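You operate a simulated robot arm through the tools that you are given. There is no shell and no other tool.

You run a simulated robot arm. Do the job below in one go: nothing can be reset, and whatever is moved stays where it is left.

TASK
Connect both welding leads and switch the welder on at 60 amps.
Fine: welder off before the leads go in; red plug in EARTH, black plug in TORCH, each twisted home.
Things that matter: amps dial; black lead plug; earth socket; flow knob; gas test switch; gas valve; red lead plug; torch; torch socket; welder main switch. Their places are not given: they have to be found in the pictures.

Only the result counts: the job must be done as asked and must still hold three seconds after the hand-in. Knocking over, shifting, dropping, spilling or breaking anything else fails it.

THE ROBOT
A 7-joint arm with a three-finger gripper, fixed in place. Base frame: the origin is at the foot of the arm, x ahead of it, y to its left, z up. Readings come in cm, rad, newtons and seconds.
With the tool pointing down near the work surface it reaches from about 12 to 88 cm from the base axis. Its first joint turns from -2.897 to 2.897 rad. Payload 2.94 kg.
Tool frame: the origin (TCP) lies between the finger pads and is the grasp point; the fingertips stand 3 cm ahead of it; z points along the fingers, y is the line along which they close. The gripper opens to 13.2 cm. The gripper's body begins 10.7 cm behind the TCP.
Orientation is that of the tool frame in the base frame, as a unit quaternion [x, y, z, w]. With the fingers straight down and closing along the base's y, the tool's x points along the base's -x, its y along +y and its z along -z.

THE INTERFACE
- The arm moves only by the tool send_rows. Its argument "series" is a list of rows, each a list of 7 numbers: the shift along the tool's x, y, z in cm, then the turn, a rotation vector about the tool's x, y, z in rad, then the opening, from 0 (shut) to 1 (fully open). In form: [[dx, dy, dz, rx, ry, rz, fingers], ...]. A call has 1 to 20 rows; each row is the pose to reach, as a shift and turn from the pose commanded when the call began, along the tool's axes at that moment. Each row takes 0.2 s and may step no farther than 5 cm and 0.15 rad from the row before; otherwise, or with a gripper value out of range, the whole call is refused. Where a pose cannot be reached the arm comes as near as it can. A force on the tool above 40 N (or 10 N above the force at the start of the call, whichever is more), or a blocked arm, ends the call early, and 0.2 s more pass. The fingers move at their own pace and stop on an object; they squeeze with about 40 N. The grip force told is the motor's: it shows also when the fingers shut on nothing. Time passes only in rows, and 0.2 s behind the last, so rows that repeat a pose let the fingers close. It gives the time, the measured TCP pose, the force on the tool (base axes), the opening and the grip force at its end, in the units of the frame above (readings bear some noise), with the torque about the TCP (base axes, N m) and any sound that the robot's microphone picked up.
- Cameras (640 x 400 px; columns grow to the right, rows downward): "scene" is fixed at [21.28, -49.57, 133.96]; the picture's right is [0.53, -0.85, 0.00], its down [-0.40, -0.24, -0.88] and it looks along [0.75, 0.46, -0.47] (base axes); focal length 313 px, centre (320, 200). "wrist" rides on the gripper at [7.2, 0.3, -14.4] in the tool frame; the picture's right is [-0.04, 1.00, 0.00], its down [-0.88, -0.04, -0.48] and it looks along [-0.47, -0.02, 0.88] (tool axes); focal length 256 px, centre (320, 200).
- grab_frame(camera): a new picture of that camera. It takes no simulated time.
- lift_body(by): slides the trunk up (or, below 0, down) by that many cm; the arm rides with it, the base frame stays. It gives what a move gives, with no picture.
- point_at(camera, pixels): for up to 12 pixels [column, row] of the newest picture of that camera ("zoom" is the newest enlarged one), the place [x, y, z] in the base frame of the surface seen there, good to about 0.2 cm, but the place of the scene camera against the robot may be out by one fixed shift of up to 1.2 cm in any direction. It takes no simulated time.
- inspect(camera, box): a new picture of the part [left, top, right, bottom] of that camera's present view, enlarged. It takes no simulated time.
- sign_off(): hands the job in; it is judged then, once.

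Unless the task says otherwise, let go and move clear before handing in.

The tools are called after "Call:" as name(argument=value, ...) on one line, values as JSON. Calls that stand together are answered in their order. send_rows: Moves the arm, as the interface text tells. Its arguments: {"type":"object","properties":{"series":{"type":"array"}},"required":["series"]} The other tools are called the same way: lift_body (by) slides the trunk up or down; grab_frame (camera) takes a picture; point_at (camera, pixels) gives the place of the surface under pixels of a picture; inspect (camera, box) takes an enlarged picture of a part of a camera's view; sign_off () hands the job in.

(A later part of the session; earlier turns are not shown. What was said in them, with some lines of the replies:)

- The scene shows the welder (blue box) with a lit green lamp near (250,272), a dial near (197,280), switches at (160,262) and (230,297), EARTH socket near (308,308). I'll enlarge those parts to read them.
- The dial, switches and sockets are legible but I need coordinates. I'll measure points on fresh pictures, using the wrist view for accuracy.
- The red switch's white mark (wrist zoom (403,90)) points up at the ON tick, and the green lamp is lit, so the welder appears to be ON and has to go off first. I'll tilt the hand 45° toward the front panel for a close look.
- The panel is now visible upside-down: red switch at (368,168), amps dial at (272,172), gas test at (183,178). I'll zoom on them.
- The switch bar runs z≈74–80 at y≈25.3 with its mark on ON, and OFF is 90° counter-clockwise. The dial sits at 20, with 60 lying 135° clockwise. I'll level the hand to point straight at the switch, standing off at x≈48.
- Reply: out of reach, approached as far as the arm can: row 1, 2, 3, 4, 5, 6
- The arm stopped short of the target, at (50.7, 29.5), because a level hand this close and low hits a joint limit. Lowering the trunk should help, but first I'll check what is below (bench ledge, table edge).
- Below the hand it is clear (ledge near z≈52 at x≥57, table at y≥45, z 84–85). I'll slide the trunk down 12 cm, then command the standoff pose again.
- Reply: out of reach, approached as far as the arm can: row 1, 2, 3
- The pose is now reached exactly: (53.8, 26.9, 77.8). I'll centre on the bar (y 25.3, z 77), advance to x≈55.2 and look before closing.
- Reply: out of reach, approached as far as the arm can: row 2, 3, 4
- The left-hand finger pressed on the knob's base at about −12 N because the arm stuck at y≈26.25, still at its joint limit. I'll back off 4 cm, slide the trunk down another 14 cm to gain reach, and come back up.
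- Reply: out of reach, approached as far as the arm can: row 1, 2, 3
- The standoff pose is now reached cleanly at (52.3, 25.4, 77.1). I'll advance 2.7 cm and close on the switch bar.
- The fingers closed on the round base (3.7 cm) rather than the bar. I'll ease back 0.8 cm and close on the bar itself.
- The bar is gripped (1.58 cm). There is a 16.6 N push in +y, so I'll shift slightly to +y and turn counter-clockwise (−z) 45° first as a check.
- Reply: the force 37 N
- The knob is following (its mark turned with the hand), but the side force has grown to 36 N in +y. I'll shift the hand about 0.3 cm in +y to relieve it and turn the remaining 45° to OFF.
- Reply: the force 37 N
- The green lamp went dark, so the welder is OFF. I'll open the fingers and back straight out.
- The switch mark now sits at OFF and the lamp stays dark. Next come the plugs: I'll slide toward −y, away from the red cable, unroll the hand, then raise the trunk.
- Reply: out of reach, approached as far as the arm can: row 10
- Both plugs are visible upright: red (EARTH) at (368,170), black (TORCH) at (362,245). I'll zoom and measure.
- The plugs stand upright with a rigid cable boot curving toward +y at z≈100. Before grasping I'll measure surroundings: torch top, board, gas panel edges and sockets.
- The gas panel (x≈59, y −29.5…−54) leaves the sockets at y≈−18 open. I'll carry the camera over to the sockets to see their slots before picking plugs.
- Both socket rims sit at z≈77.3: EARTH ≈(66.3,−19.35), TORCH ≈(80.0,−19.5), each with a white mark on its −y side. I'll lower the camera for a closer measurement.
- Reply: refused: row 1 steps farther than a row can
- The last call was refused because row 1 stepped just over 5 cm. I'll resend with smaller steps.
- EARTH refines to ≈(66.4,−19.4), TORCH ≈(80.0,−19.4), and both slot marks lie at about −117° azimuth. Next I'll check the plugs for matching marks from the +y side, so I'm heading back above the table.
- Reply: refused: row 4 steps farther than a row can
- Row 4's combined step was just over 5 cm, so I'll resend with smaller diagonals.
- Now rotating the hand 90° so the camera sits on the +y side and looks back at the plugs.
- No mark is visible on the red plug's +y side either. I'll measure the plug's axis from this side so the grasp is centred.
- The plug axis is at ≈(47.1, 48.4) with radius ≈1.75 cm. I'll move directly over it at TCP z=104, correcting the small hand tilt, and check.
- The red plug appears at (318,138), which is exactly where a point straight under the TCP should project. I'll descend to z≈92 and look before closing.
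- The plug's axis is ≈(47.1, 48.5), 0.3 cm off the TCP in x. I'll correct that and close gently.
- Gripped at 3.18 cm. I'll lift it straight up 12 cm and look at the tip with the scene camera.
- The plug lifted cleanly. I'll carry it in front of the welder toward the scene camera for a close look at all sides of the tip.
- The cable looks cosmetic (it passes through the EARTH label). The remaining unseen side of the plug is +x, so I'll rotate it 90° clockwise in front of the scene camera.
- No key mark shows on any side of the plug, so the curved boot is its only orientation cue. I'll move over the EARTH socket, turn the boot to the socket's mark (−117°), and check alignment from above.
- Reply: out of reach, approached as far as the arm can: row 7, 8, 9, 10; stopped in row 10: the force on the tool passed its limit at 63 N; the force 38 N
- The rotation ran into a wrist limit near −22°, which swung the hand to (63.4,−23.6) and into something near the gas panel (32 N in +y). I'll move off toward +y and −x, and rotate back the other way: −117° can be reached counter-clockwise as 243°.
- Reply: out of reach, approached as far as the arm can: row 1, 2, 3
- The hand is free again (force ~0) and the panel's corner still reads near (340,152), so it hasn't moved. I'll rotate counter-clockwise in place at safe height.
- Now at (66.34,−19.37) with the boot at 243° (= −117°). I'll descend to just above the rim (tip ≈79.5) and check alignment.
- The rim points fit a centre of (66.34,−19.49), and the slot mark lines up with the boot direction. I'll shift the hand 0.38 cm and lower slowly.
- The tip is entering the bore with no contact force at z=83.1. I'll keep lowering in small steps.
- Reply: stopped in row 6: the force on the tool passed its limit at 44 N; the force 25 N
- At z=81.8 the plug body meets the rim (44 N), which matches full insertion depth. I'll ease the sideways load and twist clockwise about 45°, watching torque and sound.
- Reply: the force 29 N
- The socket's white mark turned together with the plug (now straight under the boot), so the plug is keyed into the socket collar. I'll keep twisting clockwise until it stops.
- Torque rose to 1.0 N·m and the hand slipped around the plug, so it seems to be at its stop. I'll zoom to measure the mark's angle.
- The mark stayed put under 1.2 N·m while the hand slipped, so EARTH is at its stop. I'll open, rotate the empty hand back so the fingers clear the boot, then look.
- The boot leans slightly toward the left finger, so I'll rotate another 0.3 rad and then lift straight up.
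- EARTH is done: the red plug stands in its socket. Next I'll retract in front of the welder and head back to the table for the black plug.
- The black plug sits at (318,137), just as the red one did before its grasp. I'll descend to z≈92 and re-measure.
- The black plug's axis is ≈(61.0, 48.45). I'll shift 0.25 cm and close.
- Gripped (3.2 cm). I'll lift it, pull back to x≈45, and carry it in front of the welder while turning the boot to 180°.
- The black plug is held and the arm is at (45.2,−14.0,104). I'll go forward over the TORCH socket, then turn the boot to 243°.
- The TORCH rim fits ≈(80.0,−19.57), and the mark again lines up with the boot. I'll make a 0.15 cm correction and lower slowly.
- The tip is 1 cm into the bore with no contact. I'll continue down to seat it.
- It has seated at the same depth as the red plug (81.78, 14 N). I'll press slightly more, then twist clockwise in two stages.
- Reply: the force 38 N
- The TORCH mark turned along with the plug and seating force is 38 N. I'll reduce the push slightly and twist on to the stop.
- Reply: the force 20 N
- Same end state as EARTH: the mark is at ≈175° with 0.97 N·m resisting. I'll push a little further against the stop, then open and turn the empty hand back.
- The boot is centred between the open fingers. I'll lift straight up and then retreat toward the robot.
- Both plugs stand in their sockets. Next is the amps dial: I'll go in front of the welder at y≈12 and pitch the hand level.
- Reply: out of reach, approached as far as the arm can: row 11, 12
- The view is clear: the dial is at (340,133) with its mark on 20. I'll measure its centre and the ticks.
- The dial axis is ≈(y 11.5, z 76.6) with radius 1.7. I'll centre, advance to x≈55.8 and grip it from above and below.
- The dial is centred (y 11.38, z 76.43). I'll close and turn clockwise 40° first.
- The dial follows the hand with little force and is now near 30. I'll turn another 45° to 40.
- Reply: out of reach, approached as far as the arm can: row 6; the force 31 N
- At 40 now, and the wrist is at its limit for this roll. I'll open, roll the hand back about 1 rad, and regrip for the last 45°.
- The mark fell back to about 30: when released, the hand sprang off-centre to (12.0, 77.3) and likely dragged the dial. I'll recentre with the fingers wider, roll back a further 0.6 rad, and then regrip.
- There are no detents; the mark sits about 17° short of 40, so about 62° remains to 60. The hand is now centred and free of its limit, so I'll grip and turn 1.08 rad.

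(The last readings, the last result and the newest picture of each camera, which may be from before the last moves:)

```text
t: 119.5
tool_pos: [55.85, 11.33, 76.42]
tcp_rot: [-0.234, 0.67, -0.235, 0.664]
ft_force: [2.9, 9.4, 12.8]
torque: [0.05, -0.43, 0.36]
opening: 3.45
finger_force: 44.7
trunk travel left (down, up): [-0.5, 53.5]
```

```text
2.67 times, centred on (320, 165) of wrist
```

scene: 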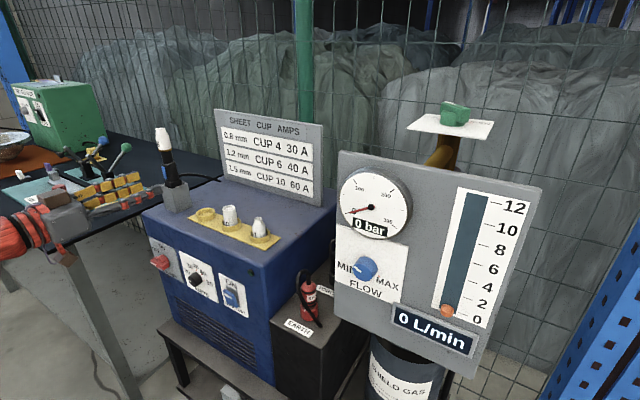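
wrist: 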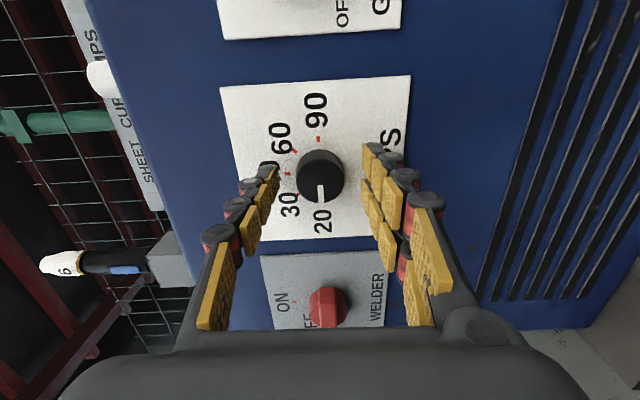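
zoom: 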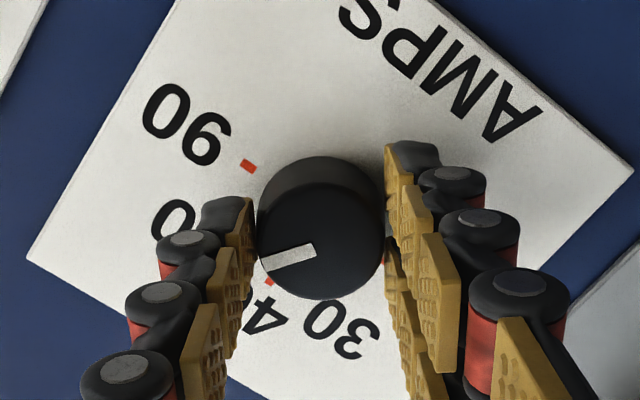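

The mark is about 11–12° short of the 60 direction. I'll turn 0.2 rad more, release gently, and back off to check.

Call:
send_rows(series=[[0, 0, 0, 0, 0, 0.1, 0], [0, 0, 0, 0, 0, 0.2, 0], [0, 0, 0, 0, 0, 0.2, 0], [0, 0, 0, 0, 0, 0.2, 0.2], [0, 0, 0, 0, 0, 0.2, 0.4], [0, 0, 0, 0, 0, 0.2, 0.5], [0, 0, 0, 0, 0, 0.2, 0.5], [0, 0, -2, 0, 0, 0.2, 0.5], [0, 0, -4, 0, 0, 0.2, 0.5]])

Call:
grab_frame(camera="wrist")

Call:
inspect(camera="wrist", box=[240, 70, 400, 220])

```text
t: 121.5
tool_pos: [51.98, 11.36, 76.36]
tcp_rot: [-0.165, 0.69, -0.169, 0.684]
ft_force: [0.3, 0.5, 0.4]
torque: [0.03, 0.0, 0.04]
opening: 6.62
finger_force: 0.0
trunk travel left (down, up): [-0.5, 53.5]
```

```text
taken
```

wrist: 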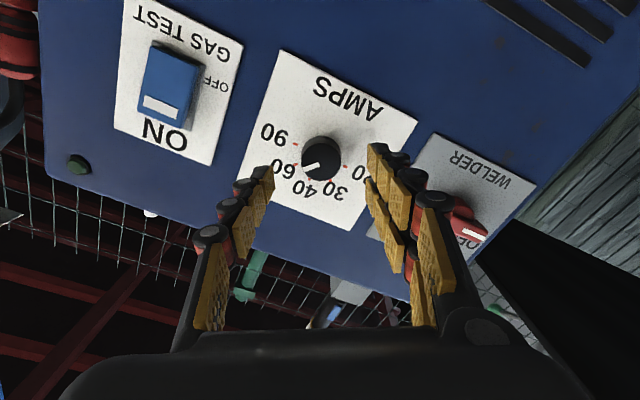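

```text
2.67 times, centred on (320, 145) of wrist
```

zoom: 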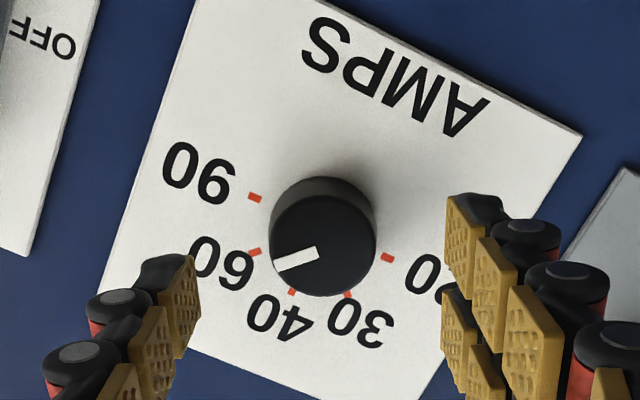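

Call:
inspect(camera="wrist", box=[290, 125, 355, 190])

Call:
inspect(camera="scene", box=[170, 245, 230, 310])

```text
6.15 times, centred on (322, 158) of wrist
```

zoom: 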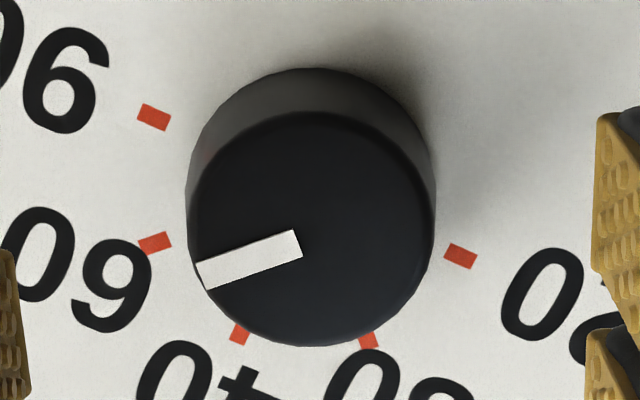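

```text
6.15 times, centred on (200, 278) of scene
```

zoom: 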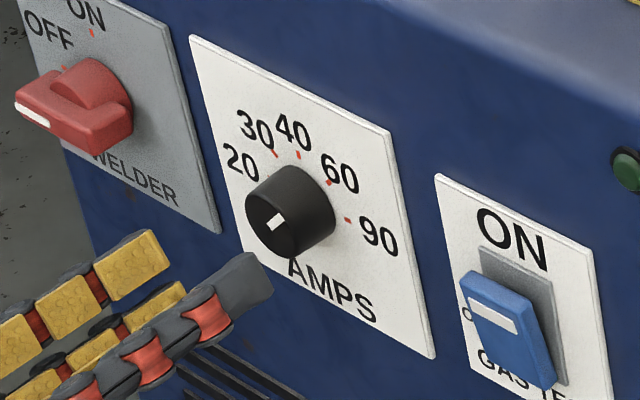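

The mark's line (−97,35) matches the 60 tick direction (−152,56) to within a degree, so the dial is at 60. Next I'll move in front of the welder switch, rolled to match the horizontal bar.

Call:
send_rows(series=[[0, 0, -1.5, 0, 0, -0.14, 0.5], [-1, 2, -1.5, 0, 0, -0.28, 0.5], [-2.2, 4, -1.5, 0, 0, -0.42, 0.45], [-3.2, 6, -1.5, 0, 0, -0.56, 0.45], [-4.3, 8, -1.5, 0, 0, -0.7, 0.45], [-5.4, 10, -1.5, 0, 0, -0.84, 0.45], [-6.43, 11.98, -1.5, 0, 0, -0.98, 0.45], [-6.43, 11.98, -1.5, 0, 0, -1.093, 0.45], [-6.43, 11.98, -1.5, 0, 0, -1.093, 0.45]])

Call:
grab_frame(camera="wrist")

Call:
inspect(camera="wrist", box=[250, 80, 390, 220])

```text
t: 123.5
tool_pos: [50.44, 24.9, 76.62]
tcp_rot: [-0.501, 0.503, -0.501, 0.495]
ft_force: [-0.3, -1.2, -0.1]
torque: [0.0, -0.01, 0.02]
opening: 5.97
finger_force: 0.0
trunk travel left (down, up): [-0.5, 53.5]
```

```text
taken
```

wrist: 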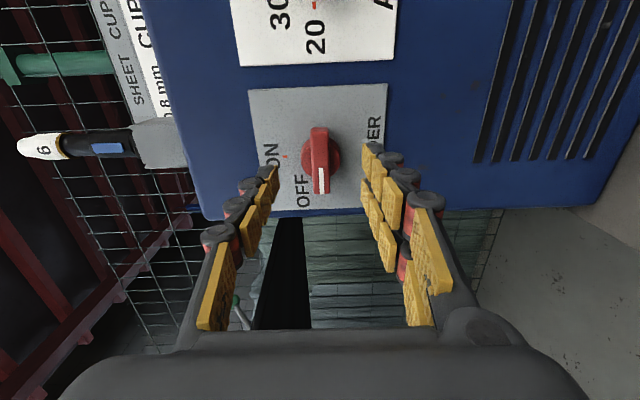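

```text
2.86 times, centred on (320, 150) of wrist
```

zoom: 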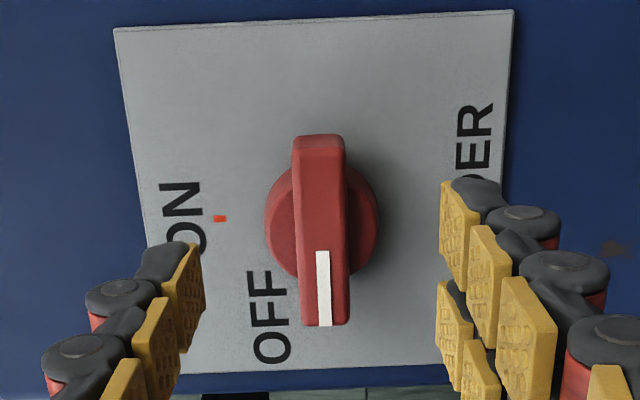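

Call:
point_at(camera="zoom", pixels=[[320, 155], [322, 237], [336, 315], [305, 237], [340, 237], [280, 220], [368, 220], [320, 142]])

```text
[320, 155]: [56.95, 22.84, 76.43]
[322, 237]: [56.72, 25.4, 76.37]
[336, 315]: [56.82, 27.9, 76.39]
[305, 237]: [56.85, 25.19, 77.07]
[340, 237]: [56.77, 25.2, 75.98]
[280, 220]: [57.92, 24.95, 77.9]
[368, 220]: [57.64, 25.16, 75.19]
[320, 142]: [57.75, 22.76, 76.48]
```

The bar centre is y 25.4, z 76.5 with its front at x 56.8. I'll advance to x≈54.5 and grip it top and bottom.

Call:
send_rows(series=[[-0.53, 0.08, 1.5, 0, 0, 0, 0.4], [-0.53, 0.08, 3, 0, 0, 0, 0.35], [-0.53, 0.08, 4.1, 0, 0, 0, 0.35], [-0.53, 0.08, 4.1, 0, 0, 0, 0.15], [-0.53, 0.08, 4.1, 0, 0, 0, 0], [-0.53, 0.08, 4.1, 0, 0, 0, 0], [-0.53, 0.08, 4.1, 0, 0, 0, 0]])

Call:
inspect(camera="wrist", box=[250, 100, 390, 240])

```text
t: 125.1
tool_pos: [54.55, 25.47, 76.51]
tcp_rot: [-0.5, 0.503, -0.5, 0.497]
ft_force: [2.3, -0.4, 7.6]
torque: [0.01, -0.3, -0.14]
opening: 1.6
finger_force: 31.1
trunk travel left (down, up): [-0.5, 53.5]
```

```text
2.86 times, centred on (320, 170) of wrist
```

zoom: 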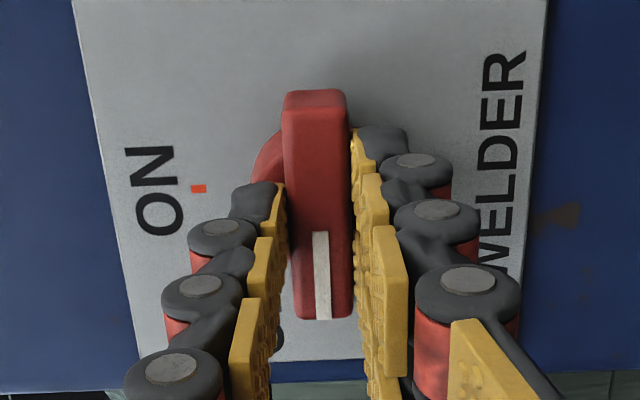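

Gripped on the bar (1.60 cm). I'll turn clockwise the first 45°.

Call:
send_rows(series=[[0, 0, 0, 0, 0, 0.13, 0], [0, 0, 0, 0, 0, 0.26, 0], [0, 0, 0, 0, 0, 0.39, 0], [0, 0, 0, 0, 0, 0.52, 0], [0, 0, 0, 0, 0, 0.65, 0], [0, 0, 0, 0, 0, 0.78, 0]])

Call:
inspect(camera="scene", box=[120, 220, 270, 320])

```text
t: 126.5
tool_pos: [54.71, 25.5, 76.49]
tcp_rot: [-0.27, 0.657, -0.273, 0.649]
ft_force: [9.5, -0.9, 5.4]
torque: [0.0, -0.77, 0.75]
opening: 1.57
finger_force: 41.4
trunk travel left (down, up): [-0.5, 53.5]
```

```text
4.00 times, centred on (195, 270) of scene
```

zoom: 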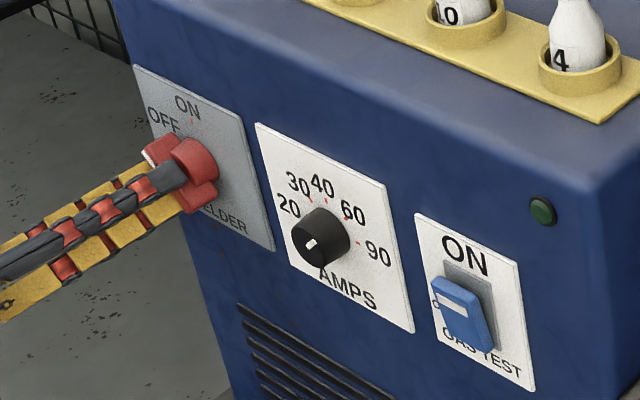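

Halfway with low forces. I'll turn the remaining 45° to ON.

Call:
send_rows(series=[[0, 0, 0, 0, 0, 0.13, 0], [0, 0, 0, 0, 0, 0.26, 0], [0, 0, 0, 0, 0, 0.39, 0], [0, 0, 0, 0, 0, 0.52, 0], [0, 0, 0, 0, 0, 0.65, 0], [0, 0, 0, 0, 0, 0.78, 0]])

Call:
inspect(camera="scene", box=[120, 220, 270, 320])

Call:
grab_frame(camera="wrist")

```text
t: 127.9
tool_pos: [54.59, 25.63, 76.5]
tcp_rot: [0.0, 0.71, -0.007, 0.704]
ft_force: [1.2, 2.8, 4.9]
torque: [0.02, 0.85, 0.16]
opening: 1.56
finger_force: 42.0
trunk travel left (down, up): [-0.5, 53.5]
```

```text
4.00 times, centred on (195, 270) of scene
```

zoom: 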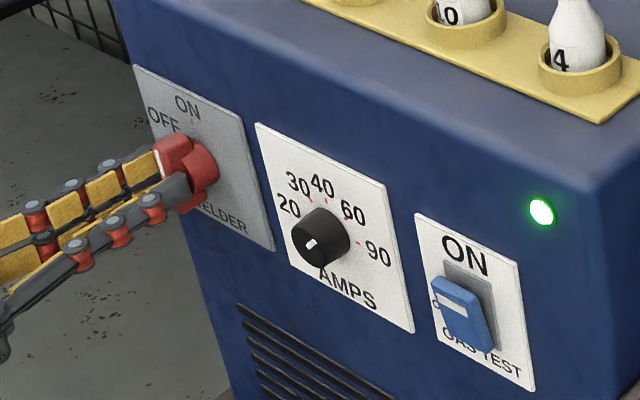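

```text
taken
```

wrist: 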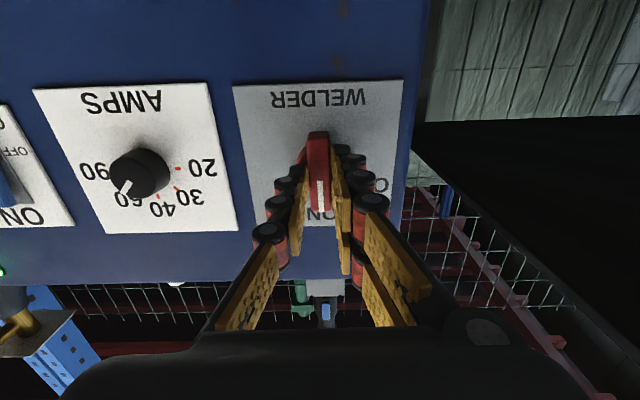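

The green lamp is lit and the dial still reads 60. I'll open and back straight off, then verify everything.

Call:
send_rows(series=[[0, 0, 0, 0, 0, 0, 0.2], [0, 0, 0, 0, 0, 0, 0.35], [0, 0, 0, 0, 0, 0, 0.4], [0, 0, -1.5, 0, 0, 0, 0.4], [0, 0, -3, 0, 0, 0, 0.4], [0, 0, -3.5, 0, 0, 0, 0.4]])

Call:
grab_frame(camera="wrist")

Call:
inspect(camera="wrist", box=[60, 80, 400, 240])

Call:
inspect(camera="scene", box=[130, 220, 350, 358])

```text
t: 129.3
tool_pos: [51.04, 25.55, 76.67]
tcp_rot: [-0.001, 0.71, -0.007, 0.704]
ft_force: [-0.4, 0.7, -0.1]
torque: [0.03, -0.01, -0.02]
opening: 5.3
finger_force: 0.2
trunk travel left (down, up): [-0.5, 53.5]
```

```text
taken
```

wrist: 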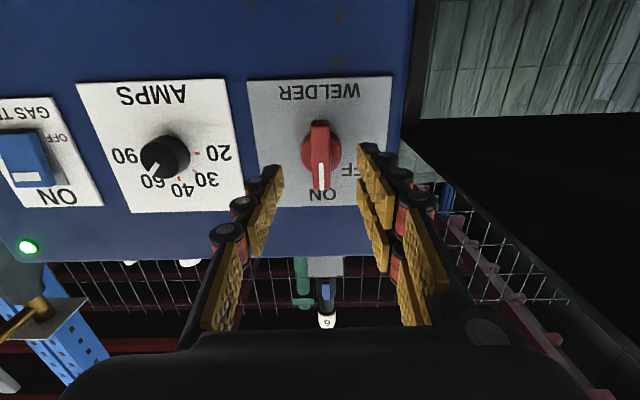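

```text
1.88 times, centred on (230, 160) of wrist
```

zoom: 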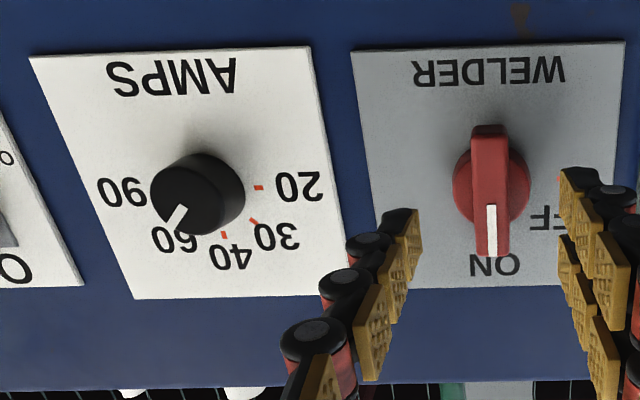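

```text
2.90 times, centred on (240, 289) of scene
```

zoom: 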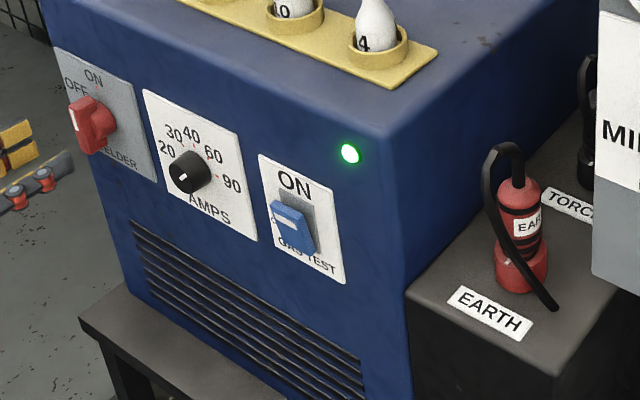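

Everything reads right: lamp lit, switch at ON, dial at 60. I'll move clear and take one last look at the two sockets from above before handing in.

Call:
send_rows(series=[[0, -4, 0, 0, 0, 0, 0.4], [0, -8, 0, 0, 0, 0, 0.4], [0, -10, 0, 0, 0, 0, 0.4]])

Call:
lift_body(by=27)

Call:
send_rows(series=[[-1, 0, -3, 0, 0.1, 0, 0.4], [-2, 0, -6, 0, 0.24, 0, 0.4], [-4, -1, -8, 0, 0.38, 0, 0.4], [-6, -3, -10, 0, 0.52, 0, 0.4], [-7.5, -6, -10, 0, 0.66, 0, 0.4], [-7.5, -9, -10, 0, 0.8, 0, 0.4], [-7.5, -12, -10, 0, 0.94, 0, 0.4], [-7.5, -15, -9, 0, 1.08, 0, 0.4], [-7.5, -19, -8, 0, 1.22, 0, 0.4], [-7.5, -23, -6, 0, 1.36, 0, 0.4], [-7, -27, -4, 0, 1.5, 0, 0.4], [-6, -31, -2, 0, 1.57, 0, 0.4], [-5, -35, 0, 0, 1.57, 0, 0.4]])

Call:
grab_frame(camera="wrist")

Call:
grab_frame(camera="scene")

```text
t: 130.1
tool_pos: [51.01, 15.62, 76.76]
tcp_rot: [-0.003, 0.711, -0.01, 0.703]
ft_force: [0.5, -0.4, 0.1]
torque: [0.0, 0.0, -0.01]
opening: 5.26
finger_force: 0.0
trunk travel left (down, up): [-0.5, 53.5]
```

```text
t: 132.9
tool_pos: [51.05, 15.64, 103.94]
tcp_rot: [-0.003, 0.711, -0.01, 0.703]
ft_force: [0.1, 0.4, -0.2]
torque: [0.0, 0.01, -0.02]
opening: 5.28
finger_force: 0.1
trunk travel left (down, up): [-27.5, 26.5]
```

```text
t: 135.7
tool_pos: [50.66, -19.25, 109.54]
tcp_rot: [0.006, 1.0, -0.007, -0.005]
ft_force: [-0.3, -0.6, 0.0]
torque: [-0.02, 0.0, 0.03]
opening: 5.27
finger_force: 0.1
out of reach, approached as far as the arm can: row 8
trunk travel left (down, up): [-27.5, 26.5]
```

```text
taken
```

wrist: 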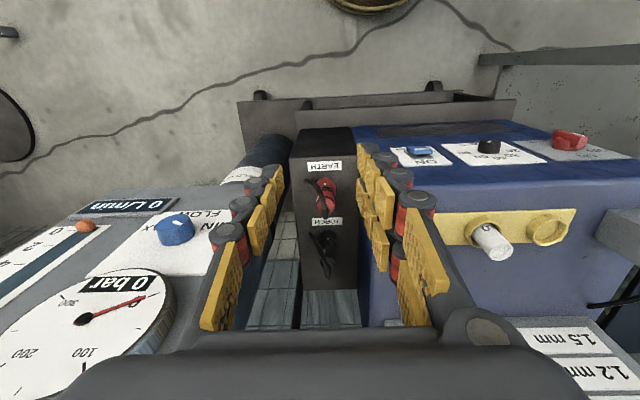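

```text
taken
```

scene: 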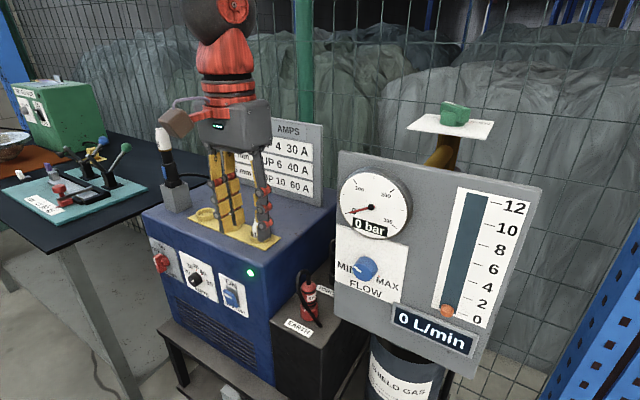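

Call:
inspect(camera="wrist", box=[285, 150, 375, 270])

Call:
inspect(camera="wrist", box=[300, 205, 350, 265])

Call:
inspect(camera="wrist", box=[300, 160, 350, 220])

```text
3.33 times, centred on (330, 210) of wrist
```

zoom: 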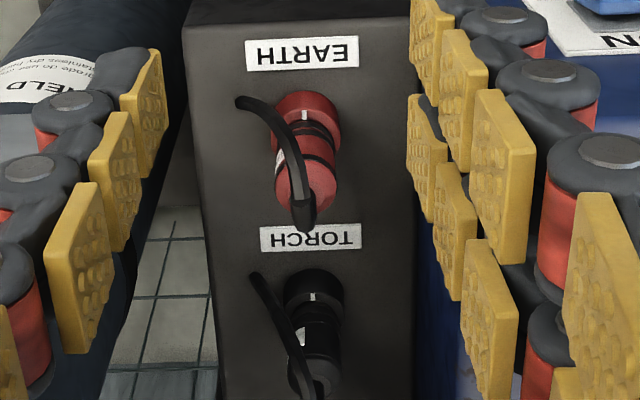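

```text
6.67 times, centred on (325, 235) of wrist
```

zoom: 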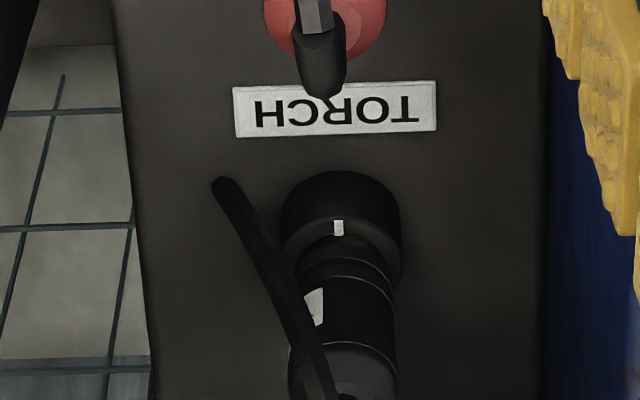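

```text
6.67 times, centred on (325, 190) of wrist
```

zoom: 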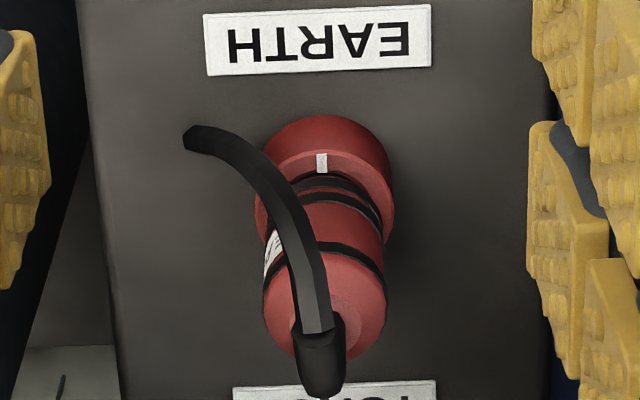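

Both socket marks point the same way toward the robot (EARTH zoom (321,162), TORCH zoom (338,228)) with the plugs seated upright. The lamp is lit, the switch is on ON, the dial is at 60 and the hand is clear, so I'm handing in.

Call:
sign_off()

```text
The job is handed in.
```

The welder is on at 60 amps with both leads connected, and I have handed the job in.

- **Order:** The welder was on when I started. I switched it off first and saw its green lamp go dark before either lead went in.
- **Leads:** The red plug is in EARTH and the black plug is in TORCH. I twisted each clockwise until it hit its stop. In the last picture both socket marks point the same way and the plugs stand upright.
- **Dial:** The mark lines up with the 60 tick to within about a degree.
- **Switch:** It is turned to ON and the green lamp is lit. The hand is open and clear.

**Contact with the gas stand:** While I was turning the red plug, the hand pressed against something beside the gas panel, with the force peaking at 63 N. I backed off at once. The panel edges and the flow and pressure readings look unchanged in the pictures, so I don't think anything moved.
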